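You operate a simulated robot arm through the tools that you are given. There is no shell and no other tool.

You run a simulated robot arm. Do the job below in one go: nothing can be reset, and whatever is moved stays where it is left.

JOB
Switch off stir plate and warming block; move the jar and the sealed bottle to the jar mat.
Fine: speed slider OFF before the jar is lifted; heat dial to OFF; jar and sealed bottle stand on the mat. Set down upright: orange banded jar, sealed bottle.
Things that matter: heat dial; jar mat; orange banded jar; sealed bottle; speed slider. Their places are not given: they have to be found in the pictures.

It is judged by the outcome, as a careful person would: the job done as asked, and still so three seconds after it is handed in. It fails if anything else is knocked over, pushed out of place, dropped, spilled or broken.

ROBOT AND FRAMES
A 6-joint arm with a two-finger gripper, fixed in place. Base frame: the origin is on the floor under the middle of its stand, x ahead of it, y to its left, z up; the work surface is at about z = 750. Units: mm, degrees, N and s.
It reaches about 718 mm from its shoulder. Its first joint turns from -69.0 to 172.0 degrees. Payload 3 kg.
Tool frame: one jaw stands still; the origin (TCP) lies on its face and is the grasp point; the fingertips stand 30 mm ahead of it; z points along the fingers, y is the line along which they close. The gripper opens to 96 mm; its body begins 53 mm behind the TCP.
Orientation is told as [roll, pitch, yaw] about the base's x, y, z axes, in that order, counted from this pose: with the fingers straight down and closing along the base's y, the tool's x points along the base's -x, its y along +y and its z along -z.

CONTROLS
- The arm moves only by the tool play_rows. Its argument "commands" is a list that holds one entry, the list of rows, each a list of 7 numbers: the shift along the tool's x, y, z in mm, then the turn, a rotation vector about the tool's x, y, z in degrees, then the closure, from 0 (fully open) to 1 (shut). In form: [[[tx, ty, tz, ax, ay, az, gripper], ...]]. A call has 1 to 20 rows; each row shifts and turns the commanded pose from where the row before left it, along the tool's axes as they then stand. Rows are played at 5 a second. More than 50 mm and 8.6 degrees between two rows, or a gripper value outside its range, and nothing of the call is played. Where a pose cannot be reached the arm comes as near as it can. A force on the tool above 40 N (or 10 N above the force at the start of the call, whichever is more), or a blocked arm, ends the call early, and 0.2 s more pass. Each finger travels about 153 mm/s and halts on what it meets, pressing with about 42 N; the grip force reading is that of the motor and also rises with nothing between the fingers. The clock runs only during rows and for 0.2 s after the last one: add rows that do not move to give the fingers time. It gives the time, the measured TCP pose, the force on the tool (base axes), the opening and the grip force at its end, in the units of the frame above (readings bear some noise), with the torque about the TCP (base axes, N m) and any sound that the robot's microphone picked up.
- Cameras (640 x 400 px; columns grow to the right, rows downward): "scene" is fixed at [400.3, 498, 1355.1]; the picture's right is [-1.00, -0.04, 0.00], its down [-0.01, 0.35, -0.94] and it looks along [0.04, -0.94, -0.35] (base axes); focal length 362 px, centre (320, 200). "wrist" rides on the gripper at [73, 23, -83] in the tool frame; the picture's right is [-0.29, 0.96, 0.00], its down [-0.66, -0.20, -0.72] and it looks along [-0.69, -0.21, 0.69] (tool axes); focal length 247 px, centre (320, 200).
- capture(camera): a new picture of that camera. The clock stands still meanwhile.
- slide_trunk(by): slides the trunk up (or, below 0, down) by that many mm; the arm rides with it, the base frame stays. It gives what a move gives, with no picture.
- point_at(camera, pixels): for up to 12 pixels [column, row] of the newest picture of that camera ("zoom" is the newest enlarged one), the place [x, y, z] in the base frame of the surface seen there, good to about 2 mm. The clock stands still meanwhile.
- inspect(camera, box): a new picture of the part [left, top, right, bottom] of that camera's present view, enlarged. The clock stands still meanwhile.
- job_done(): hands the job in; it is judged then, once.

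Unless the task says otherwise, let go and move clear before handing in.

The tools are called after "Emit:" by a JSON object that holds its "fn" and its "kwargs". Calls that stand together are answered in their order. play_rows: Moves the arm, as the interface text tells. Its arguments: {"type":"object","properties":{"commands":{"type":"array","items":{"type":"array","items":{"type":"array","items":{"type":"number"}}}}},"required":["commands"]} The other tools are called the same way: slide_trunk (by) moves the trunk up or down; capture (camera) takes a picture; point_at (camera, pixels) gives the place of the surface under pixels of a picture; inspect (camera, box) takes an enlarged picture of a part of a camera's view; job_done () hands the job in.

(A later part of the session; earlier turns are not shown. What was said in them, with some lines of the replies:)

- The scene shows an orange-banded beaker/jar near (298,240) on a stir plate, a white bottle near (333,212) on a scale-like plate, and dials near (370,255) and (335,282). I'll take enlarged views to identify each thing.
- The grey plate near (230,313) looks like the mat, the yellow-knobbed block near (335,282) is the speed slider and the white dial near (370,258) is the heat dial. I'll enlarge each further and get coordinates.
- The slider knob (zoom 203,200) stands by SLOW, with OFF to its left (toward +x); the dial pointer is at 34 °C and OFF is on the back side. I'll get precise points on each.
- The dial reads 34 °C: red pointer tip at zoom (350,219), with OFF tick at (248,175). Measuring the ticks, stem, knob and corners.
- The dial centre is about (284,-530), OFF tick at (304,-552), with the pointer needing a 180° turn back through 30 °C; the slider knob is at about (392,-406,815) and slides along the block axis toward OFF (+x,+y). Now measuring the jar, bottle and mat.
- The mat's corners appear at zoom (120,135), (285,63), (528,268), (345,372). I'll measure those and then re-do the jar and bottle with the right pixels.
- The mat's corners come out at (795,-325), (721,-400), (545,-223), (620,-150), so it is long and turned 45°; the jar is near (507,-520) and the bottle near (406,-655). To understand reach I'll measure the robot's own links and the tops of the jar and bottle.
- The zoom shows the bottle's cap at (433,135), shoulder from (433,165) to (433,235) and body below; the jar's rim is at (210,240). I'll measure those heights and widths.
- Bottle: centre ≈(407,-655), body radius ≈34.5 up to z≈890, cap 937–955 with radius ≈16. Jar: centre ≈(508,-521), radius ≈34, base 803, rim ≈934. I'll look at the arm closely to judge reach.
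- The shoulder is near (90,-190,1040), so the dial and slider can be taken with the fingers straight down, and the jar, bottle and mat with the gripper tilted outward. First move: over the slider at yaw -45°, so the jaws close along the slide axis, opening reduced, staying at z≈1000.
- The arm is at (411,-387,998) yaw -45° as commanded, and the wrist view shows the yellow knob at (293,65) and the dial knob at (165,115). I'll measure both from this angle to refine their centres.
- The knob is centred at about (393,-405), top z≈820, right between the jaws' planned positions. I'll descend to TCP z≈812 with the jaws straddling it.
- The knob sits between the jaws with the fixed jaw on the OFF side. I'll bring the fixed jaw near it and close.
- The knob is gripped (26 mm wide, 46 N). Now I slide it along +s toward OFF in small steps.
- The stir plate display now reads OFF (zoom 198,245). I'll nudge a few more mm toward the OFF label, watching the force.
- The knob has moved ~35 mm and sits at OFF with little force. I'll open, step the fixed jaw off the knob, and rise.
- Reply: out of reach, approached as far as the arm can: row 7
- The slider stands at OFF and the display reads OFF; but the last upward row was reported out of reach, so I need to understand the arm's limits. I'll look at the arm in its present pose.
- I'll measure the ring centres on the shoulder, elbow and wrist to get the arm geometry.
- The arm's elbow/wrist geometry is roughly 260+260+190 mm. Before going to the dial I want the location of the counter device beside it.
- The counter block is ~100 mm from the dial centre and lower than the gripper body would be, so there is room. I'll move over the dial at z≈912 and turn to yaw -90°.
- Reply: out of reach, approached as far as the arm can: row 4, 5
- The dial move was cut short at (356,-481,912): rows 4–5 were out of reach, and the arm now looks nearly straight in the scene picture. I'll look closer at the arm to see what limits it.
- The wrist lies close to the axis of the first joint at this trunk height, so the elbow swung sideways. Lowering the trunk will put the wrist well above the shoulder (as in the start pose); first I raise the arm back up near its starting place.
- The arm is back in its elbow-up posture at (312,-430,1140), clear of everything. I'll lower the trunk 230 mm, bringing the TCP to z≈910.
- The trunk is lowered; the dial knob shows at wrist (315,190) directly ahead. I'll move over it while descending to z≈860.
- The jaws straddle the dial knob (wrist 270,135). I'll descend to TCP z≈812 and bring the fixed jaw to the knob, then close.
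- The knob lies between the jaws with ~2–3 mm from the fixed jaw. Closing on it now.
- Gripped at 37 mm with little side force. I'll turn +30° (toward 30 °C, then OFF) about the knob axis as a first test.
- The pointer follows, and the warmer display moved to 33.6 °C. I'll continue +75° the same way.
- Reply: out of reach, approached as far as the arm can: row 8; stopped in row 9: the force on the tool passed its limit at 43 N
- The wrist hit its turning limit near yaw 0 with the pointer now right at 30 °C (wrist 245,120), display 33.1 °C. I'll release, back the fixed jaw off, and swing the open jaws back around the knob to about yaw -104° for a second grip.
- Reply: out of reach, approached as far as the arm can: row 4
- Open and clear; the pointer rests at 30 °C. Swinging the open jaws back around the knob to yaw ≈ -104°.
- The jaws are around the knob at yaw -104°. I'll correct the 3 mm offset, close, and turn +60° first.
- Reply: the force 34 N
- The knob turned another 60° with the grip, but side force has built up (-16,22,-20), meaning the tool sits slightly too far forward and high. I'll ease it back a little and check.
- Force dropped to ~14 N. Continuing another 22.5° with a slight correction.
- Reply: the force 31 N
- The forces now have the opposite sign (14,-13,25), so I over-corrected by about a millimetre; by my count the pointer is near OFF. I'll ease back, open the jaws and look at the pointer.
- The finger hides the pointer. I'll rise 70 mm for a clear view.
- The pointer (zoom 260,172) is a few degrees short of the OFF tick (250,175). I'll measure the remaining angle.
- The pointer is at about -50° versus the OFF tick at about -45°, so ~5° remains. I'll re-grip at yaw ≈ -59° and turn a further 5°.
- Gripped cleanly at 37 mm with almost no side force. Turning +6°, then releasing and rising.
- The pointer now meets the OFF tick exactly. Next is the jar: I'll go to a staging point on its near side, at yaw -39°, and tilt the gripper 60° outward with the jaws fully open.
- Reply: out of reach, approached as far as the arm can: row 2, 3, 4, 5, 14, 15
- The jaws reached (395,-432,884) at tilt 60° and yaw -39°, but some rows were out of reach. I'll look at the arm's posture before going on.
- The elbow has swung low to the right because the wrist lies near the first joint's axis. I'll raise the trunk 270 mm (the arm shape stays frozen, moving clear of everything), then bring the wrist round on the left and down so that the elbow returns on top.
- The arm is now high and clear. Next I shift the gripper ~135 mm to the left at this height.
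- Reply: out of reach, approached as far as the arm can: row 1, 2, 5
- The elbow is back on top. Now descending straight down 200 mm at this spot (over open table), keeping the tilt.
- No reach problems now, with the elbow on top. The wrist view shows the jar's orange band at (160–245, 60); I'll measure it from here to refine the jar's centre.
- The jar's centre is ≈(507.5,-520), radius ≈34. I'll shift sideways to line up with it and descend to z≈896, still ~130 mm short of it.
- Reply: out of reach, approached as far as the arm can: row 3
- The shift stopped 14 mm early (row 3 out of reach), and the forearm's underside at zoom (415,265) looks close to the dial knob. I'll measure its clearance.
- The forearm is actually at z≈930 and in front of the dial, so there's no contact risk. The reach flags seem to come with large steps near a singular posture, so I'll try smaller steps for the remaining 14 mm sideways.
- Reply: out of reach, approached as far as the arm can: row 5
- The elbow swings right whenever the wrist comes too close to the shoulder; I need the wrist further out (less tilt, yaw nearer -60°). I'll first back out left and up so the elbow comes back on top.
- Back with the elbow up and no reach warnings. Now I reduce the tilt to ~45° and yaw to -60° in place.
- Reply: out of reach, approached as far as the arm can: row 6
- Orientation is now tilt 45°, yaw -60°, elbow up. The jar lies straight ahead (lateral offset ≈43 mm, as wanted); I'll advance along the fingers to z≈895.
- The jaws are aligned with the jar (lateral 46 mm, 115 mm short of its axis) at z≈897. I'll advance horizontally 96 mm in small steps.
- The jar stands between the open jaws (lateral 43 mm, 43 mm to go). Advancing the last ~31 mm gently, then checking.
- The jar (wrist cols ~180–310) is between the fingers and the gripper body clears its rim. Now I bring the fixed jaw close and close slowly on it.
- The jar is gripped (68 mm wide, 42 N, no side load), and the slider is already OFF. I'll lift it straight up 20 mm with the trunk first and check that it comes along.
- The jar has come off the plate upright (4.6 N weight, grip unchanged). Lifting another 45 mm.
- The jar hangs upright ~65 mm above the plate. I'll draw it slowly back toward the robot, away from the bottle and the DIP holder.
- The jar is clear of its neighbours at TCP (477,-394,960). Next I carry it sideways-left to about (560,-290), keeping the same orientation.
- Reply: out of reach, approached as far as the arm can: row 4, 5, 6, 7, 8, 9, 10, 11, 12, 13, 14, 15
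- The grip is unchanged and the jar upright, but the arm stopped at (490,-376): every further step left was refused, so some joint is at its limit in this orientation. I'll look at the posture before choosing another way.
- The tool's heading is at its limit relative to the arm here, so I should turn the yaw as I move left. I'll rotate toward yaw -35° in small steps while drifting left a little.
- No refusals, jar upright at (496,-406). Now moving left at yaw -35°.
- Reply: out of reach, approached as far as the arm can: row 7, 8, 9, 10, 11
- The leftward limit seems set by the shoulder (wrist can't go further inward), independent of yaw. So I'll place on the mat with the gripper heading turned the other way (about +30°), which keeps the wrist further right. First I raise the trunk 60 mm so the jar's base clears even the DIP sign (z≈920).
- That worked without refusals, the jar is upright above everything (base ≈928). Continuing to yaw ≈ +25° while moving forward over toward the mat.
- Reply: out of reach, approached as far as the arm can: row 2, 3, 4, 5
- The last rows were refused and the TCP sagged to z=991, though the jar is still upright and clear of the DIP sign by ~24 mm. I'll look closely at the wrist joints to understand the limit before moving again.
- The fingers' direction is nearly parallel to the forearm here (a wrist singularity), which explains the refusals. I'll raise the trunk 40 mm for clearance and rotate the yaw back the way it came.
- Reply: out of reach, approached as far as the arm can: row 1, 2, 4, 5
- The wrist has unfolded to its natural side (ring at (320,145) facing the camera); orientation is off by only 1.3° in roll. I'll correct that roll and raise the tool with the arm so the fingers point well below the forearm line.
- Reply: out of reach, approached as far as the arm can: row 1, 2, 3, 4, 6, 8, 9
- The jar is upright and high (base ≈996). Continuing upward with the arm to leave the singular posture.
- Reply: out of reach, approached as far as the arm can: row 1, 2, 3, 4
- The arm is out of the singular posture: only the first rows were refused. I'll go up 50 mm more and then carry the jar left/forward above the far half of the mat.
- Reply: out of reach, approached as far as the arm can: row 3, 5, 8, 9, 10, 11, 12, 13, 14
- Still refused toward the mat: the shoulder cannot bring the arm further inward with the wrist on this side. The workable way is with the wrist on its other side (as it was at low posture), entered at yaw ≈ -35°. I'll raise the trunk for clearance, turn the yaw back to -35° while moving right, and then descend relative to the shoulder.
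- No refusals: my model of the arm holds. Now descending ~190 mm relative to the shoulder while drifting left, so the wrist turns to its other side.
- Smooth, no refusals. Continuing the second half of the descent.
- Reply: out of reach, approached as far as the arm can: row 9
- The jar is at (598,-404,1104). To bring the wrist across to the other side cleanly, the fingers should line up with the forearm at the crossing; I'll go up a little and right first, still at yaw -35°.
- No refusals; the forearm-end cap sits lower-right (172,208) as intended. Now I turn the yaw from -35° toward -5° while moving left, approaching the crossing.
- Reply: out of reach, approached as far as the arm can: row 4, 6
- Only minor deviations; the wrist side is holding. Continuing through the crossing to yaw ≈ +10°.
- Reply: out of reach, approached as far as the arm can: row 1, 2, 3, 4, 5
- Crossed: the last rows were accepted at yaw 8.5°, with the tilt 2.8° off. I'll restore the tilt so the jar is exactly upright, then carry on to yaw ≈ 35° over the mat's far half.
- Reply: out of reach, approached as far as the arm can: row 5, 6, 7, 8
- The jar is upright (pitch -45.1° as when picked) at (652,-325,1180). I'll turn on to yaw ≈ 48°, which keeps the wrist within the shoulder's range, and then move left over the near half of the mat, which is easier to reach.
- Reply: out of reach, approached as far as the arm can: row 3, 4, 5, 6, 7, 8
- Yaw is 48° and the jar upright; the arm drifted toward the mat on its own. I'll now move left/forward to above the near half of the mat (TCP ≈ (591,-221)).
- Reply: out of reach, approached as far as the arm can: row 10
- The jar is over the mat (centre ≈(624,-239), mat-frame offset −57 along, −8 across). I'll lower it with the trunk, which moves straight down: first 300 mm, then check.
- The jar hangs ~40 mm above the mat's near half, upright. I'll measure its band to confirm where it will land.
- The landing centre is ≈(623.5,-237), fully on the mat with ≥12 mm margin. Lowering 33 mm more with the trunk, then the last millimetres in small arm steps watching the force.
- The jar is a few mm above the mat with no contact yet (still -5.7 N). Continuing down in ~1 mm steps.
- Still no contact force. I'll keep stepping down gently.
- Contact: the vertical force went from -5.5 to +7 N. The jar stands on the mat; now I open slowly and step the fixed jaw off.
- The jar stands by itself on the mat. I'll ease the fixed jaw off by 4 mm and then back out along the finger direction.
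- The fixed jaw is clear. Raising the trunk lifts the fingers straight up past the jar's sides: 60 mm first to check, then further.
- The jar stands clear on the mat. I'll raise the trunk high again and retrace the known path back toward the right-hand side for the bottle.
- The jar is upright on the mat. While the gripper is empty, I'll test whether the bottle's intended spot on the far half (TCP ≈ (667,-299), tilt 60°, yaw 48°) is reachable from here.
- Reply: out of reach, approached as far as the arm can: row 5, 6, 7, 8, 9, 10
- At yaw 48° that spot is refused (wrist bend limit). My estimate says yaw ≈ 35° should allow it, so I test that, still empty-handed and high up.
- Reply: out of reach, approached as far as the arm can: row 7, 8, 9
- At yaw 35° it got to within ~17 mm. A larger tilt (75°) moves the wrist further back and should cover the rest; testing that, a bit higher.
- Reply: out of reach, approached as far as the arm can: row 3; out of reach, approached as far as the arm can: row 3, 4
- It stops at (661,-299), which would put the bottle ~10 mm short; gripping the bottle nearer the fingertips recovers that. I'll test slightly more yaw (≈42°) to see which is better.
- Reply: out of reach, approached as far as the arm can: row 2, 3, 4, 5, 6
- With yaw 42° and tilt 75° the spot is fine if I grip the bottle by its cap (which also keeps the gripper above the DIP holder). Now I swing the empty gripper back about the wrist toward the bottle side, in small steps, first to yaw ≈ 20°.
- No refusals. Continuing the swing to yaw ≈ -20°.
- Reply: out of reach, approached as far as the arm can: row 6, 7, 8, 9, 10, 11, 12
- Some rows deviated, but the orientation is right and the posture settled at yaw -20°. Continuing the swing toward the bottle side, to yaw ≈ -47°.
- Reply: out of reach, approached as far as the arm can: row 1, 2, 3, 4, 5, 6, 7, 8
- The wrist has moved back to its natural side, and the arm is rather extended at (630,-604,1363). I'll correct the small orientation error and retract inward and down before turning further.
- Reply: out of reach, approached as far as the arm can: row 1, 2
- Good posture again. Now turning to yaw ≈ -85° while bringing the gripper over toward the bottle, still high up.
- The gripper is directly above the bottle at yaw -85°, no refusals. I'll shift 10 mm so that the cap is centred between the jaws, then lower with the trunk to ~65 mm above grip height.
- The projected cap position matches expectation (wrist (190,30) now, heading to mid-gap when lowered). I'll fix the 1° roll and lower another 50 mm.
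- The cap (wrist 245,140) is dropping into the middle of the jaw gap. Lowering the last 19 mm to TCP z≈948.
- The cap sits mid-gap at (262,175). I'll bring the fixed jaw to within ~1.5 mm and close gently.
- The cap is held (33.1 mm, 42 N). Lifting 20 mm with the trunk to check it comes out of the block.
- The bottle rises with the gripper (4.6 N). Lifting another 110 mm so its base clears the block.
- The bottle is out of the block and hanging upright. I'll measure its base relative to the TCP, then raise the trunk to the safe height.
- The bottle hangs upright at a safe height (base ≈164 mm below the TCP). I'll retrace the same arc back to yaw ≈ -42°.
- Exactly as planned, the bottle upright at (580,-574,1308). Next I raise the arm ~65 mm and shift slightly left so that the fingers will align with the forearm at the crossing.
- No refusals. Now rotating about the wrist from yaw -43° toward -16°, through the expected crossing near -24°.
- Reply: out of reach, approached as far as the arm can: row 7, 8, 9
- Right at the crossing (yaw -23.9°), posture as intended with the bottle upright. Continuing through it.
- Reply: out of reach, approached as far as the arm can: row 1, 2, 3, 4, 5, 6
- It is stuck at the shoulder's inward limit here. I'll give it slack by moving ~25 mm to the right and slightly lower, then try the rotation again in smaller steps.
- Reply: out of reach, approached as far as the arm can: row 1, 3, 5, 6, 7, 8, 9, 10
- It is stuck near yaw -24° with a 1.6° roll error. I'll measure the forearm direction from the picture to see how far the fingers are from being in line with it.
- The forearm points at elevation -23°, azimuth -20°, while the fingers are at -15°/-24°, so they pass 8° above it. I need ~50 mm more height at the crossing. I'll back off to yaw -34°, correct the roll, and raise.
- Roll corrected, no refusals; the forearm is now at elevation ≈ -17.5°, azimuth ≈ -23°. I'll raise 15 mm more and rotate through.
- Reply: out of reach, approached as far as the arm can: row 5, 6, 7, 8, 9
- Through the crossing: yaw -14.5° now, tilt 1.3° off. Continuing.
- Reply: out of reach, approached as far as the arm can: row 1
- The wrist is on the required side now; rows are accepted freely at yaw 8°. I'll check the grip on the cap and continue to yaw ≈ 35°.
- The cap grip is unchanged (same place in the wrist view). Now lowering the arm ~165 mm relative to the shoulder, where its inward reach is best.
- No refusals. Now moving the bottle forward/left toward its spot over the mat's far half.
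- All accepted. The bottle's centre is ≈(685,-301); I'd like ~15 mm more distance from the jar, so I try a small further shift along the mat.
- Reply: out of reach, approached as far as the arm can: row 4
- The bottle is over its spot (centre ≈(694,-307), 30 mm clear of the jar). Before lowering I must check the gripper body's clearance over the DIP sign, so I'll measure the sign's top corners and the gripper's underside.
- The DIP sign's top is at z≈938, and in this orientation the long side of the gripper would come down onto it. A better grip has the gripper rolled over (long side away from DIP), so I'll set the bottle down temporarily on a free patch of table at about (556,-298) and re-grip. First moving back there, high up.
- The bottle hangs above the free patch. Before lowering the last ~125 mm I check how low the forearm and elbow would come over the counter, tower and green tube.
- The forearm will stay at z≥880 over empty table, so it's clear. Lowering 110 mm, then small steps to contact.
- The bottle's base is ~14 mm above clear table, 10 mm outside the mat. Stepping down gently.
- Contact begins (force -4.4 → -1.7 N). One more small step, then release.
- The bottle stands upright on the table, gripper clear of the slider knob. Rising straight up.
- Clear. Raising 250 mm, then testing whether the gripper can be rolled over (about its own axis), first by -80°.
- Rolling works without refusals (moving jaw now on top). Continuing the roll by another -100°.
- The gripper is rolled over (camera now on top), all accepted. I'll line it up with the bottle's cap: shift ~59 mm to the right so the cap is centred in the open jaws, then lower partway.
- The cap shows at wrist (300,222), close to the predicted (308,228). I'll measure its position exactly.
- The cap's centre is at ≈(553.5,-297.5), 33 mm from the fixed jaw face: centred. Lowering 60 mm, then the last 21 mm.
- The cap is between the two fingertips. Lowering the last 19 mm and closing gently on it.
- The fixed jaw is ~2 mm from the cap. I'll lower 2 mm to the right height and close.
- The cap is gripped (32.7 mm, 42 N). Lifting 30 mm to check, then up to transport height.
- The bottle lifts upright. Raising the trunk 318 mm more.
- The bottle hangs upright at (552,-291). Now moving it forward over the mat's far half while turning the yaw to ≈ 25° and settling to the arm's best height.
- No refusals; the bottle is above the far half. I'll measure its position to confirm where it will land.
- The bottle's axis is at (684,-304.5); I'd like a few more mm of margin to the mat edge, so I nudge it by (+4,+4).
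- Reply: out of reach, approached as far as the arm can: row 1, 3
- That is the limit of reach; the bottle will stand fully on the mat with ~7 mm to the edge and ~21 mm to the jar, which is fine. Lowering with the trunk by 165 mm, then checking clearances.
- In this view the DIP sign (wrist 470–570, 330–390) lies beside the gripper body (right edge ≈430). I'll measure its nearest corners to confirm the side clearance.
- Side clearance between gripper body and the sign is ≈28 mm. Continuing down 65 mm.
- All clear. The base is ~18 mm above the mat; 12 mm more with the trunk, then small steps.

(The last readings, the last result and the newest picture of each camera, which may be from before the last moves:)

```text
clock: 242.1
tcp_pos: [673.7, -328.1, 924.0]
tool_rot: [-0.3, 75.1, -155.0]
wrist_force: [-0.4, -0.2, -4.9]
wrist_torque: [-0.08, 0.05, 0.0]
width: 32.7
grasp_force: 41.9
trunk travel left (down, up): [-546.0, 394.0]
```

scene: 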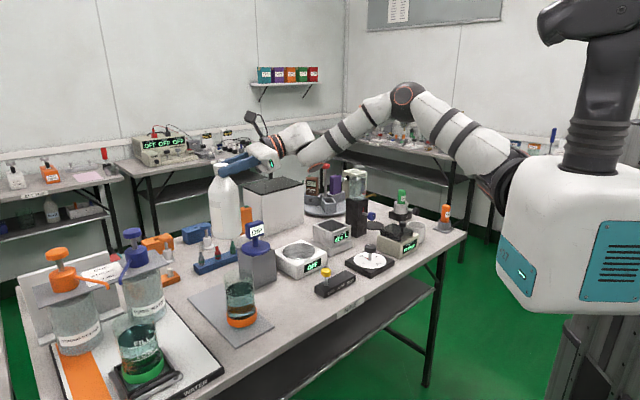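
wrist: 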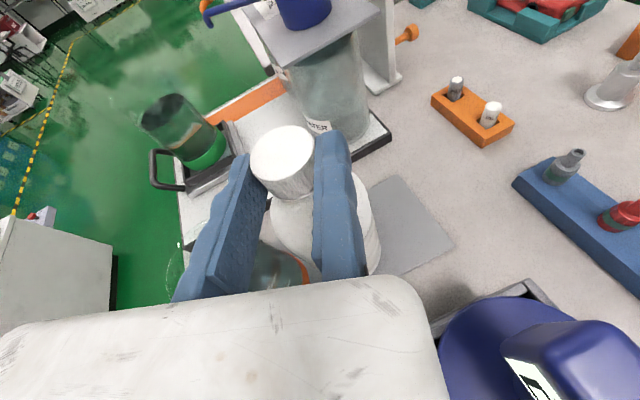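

Still no contact at z=924.0. Two more small steps.

Emit:
{"fn": "play_rows", "kwargs": {"commands": [[[-0.6, 0, 0.15, 0, 0, 0, 0.75], [0, 0, 0, 0, 0, 0, 0.75]]]}}

Emit:
{"fn": "play_rows", "kwargs": {"commands": [[[-0.6, 0, 0.15, 0, 0, 0, 0.75], [0, 0, 0, 0, 0, 0, 0.75]]]}}

```text
clock: 242.7
tcp_pos: [673.9, -326.7, 923.2]
tool_rot: [-0.3, 75.1, -155.0]
wrist_force: [0.2, 0.0, -5.4]
wrist_torque: [-0.11, 0.01, -0.01]
width: 32.7
grasp_force: 42.1
trunk travel left (down, up): [-546.0, 394.0]
```

```text
clock: 243.3
tcp_pos: [672.2, -327.0, 922.1]
tool_rot: [-0.2, 75.2, -155.1]
wrist_force: [0.9, -0.5, -4.2]
wrist_torque: [-0.14, -0.03, -0.03]
width: 32.6
grasp_force: 42.0
trunk travel left (down, up): [-546.0, 394.0]
```

Emit:
{"fn": "play_rows", "kwargs": {"commands": [[[-0.6, 0, 0.15, 0, 0, 0, 0.75], [0, 0, 0, 0, 0, 0, 0.75]]]}}

Emit:
{"fn": "inspect", "kwargs": {"camera": "scene", "box": [200, 220, 290, 330]}}

```text
clock: 243.9
tcp_pos: [674.2, -326.2, 923.4]
tool_rot: [-0.2, 75.1, -155.0]
wrist_force: [0.1, -0.3, -4.6]
wrist_torque: [-0.1, 0.05, -0.04]
width: 32.6
grasp_force: 42.5
trunk travel left (down, up): [-546.0, 394.0]
```

```text
3.64 times, centred on (245, 275) of scene
```

zoom: 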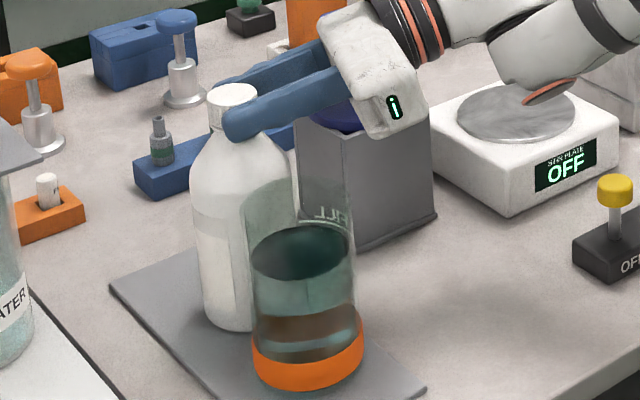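

No contact yet (position noise ±1 mm). Continuing in 1 mm steps.

Emit:
{"fn": "play_rows", "kwargs": {"commands": [[[-0.97, 0, 0.25, 0, 0, 0, 0.75], [0, 0, 0, 0, 0, 0, 0.75]]]}}

Emit:
{"fn": "play_rows", "kwargs": {"commands": [[[-0.97, 0, 0.25, 0, 0, 0, 0.75], [0, 0, 0, 0, 0, 0, 0.75]]]}}

```text
clock: 244.5
tcp_pos: [672.1, -327.8, 923.7]
tool_rot: [0.0, 75.2, -154.8]
wrist_force: [2.9, -0.7, 1.8]
wrist_torque: [-0.15, -0.31, -0.07]
width: 32.4
grasp_force: 42.1
trunk travel left (down, up): [-546.0, 394.0]
```

```text
clock: 245.1
tcp_pos: [671.9, -325.7, 922.3]
tool_rot: [0.2, 75.4, -154.5]
wrist_force: [7.5, -2.2, 11.0]
wrist_torque: [0.1, -0.99, -0.26]
width: 32.7
grasp_force: 41.5
trunk travel left (down, up): [-546.0, 394.0]
```

The bottle is on the mat (force +11 N). I'll relieve the pressure slightly and open slowly.

Emit:
{"fn": "play_rows", "kwargs": {"commands": [[[0.8, 0, -0.2, 0, 0, 0, 0.75], [0, 0, 0, 0, 0, 0, 0.7], [0, 0, 0, 0, 0, 0, 0.66], [0, 0, 0, 0, 0, 0, 0.63], [0, 0, 0, 0, 0, 0, 0.6], [0, 0, 0, 0, 0, 0, 0.5], [0, 0, 0, 0, 0, 0, 0.4], [0, 0, 0, 0, 0, 0, 0.3], [0, 0, 0, 0, 0, 0, 0.3]]]}}

Emit:
{"fn": "capture", "kwargs": {"camera": "wrist"}}

Emit:
{"fn": "inspect", "kwargs": {"camera": "scene", "box": [200, 220, 290, 330]}}

```text
clock: 247.1
tcp_pos: [673.1, -326.1, 922.2]
tool_rot: [-0.1, 75.3, -154.8]
wrist_force: [-0.2, 0.7, -0.2]
wrist_torque: [0.01, -0.01, 0.0]
width: 67.1
grasp_force: 0.1
trunk travel left (down, up): [-546.0, 394.0]
```

```text
taken
```

wrist: 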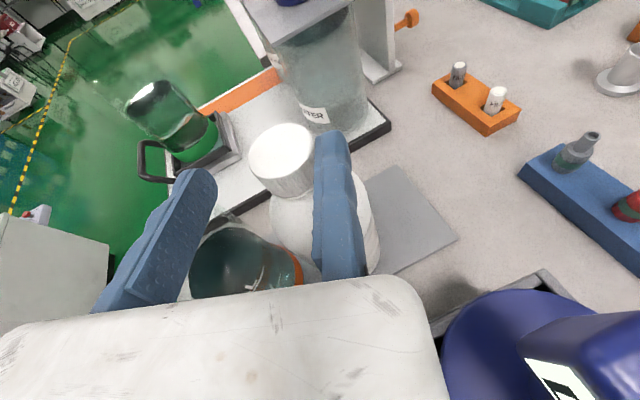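

```text
3.64 times, centred on (245, 275) of scene
```

zoom: 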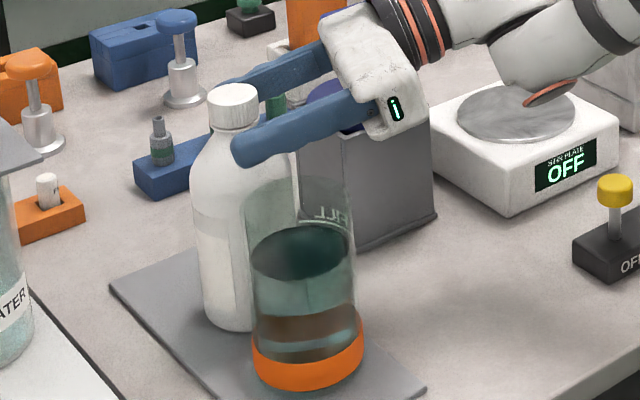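

The bottle stands on the mat, jaws open. I'll step the fixed jaw off the cap by ~6 mm and rise straight up.

Emit:
{"fn": "play_rows", "kwargs": {"commands": [[[0, 2, 0, 0, 0, 0, 0.3], [0, 2, 0, 0, 0, 0, 0.3], [0, 2, 0, 0, 0, 0, 0.3], [0, 0, 0, 0, 0, 0, 0.3]]]}}

Emit:
{"fn": "slide_trunk", "kwargs": {"by": 60}}

Emit:
{"fn": "inspect", "kwargs": {"camera": "scene", "box": [180, 190, 360, 340]}}

Emit:
{"fn": "capture", "kwargs": {"camera": "wrist"}}

```text
clock: 248.1
tcp_pos: [674.8, -332.8, 922.2]
tool_rot: [-0.1, 75.2, -154.9]
wrist_force: [0.6, -0.6, -0.7]
wrist_torque: [-0.01, 0.0, 0.02]
width: 67.1
grasp_force: 0.1
trunk travel left (down, up): [-546.0, 394.0]
```

```text
clock: 249.1
tcp_pos: [674.8, -332.9, 981.4]
tool_rot: [-0.2, 75.2, -155.0]
wrist_force: [-0.4, 0.1, -0.3]
wrist_torque: [0.0, 0.0, -0.01]
width: 67.3
grasp_force: 0.1
trunk travel left (down, up): [-606.0, 334.0]
```

```text
2.67 times, centred on (270, 265) of scene
```

zoom: 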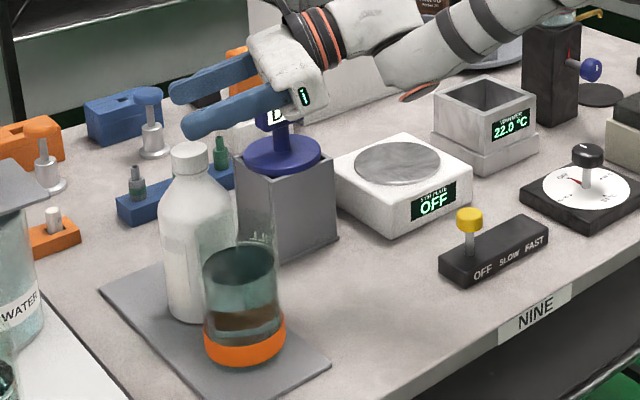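

```text
taken
```

wrist: 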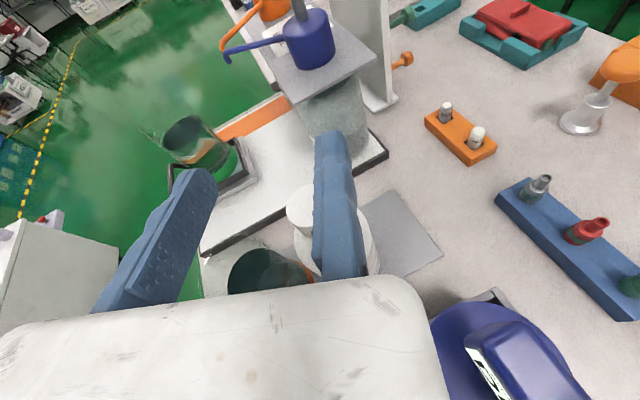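

Both objects stand on the mat and the gripper is clear. I'll rise further and then verify everything in close-up.

Emit:
{"fn": "slide_trunk", "kwargs": {"by": 200}}

Emit:
{"fn": "inspect", "kwargs": {"camera": "scene", "box": [180, 240, 300, 350]}}

Emit:
{"fn": "inspect", "kwargs": {"camera": "scene", "box": [270, 210, 430, 310]}}

Emit:
{"fn": "capture", "kwargs": {"camera": "wrist"}}

Emit:
{"fn": "capture", "kwargs": {"camera": "scene"}}

```text
clock: 251.3
tcp_pos: [673.5, -332.3, 1182.7]
tool_rot: [-0.3, 75.2, -154.9]
wrist_force: [0.5, 0.4, -0.2]
wrist_torque: [-0.02, 0.02, -0.01]
width: 67.3
grasp_force: 0.0
trunk travel left (down, up): [-806.0, 134.0]
```

```text
3.64 times, centred on (240, 295) of scene
```

zoom: 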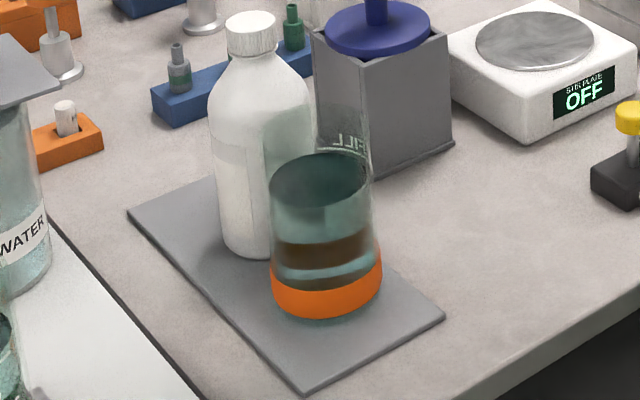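

```text
4.00 times, centred on (350, 260) of scene
```

zoom: 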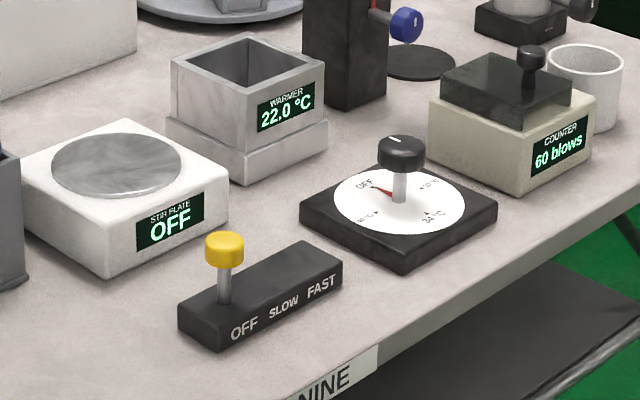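

```text
taken
```

wrist: 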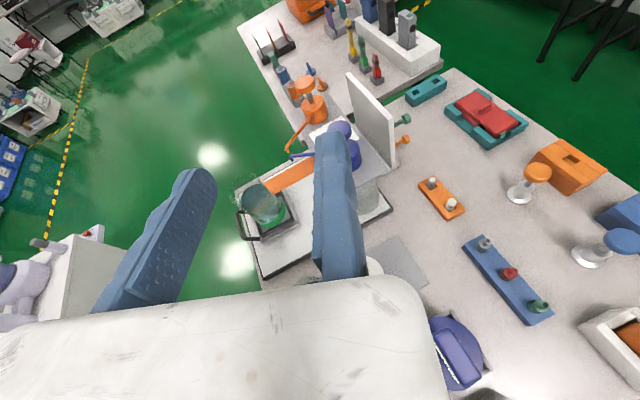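

```text
taken
```

scene: 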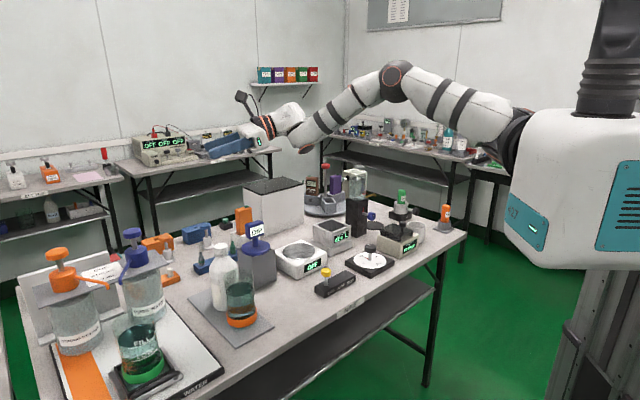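

Slider at OFF with the plate reading OFF, dial pointer at OFF with the warmer cooled to 22 °C, jar and bottle upright on the mat. As a last check I measure where the bottle and jar stand relative to the mat edges.

Emit:
{"fn": "inspect", "kwargs": {"camera": "scene", "box": [180, 240, 300, 350]}}

Emit:
{"fn": "point_at", "kwargs": {"camera": "zoom", "pixels": [[216, 180], [235, 190], [250, 195], [262, 200], [305, 100], [250, 250], [225, 235], [326, 300], [285, 295], [370, 285], [215, 178], [440, 315]]}}

```text
3.64 times, centred on (240, 295) of scene
```

zoom: 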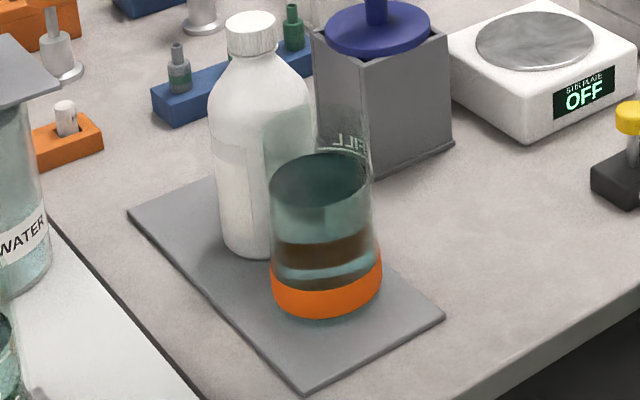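

```text
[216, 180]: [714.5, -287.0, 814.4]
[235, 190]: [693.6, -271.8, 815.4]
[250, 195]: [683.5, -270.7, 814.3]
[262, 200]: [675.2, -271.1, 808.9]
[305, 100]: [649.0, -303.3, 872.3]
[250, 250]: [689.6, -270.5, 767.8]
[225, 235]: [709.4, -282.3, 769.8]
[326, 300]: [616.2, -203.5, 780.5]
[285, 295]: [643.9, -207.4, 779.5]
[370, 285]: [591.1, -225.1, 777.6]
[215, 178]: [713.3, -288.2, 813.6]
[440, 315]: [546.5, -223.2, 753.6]
```

The bottle (centre ≈(683.5,-304.5)) and the jar (centre ≈(621.5,-237)) both stand entirely on the mat, upright and apart. The slider and the dial are at OFF, nothing else has moved, and the gripper is open and well clear, so I hand the job in.

Emit:
{"fn": "job_done", "kwargs": {}}

```text
The job is handed in.
```

The job is done and handed in: both devices are off, and the jar and the sealed bottle stand upright on the mat.

- **Stir plate:** the speed slider was moved to OFF before the jar was lifted. The plate's display reads OFF.
- **Warming block:** the heat dial pointer is on the OFF mark. The display had fallen from 34 °C to 22 °C.
- **Orange banded jar:** it stands on the near half of the mat, about 12 mm in from the edge. I saw no spill in the pictures.
- **Sealed bottle:** it stands on the far half of the mat, about 7 mm in from the edge and about 23 mm from the jar.

I set the bottle down once on bare table, beside the mat, to change my grip. In the first grip the gripper would have come down on the DIP holder's sign.

The arm could not place the bottle further in from the mat edge.

In the last pictures nothing else looked knocked over or out of place. The gripper was open and well above the table when I handed in.
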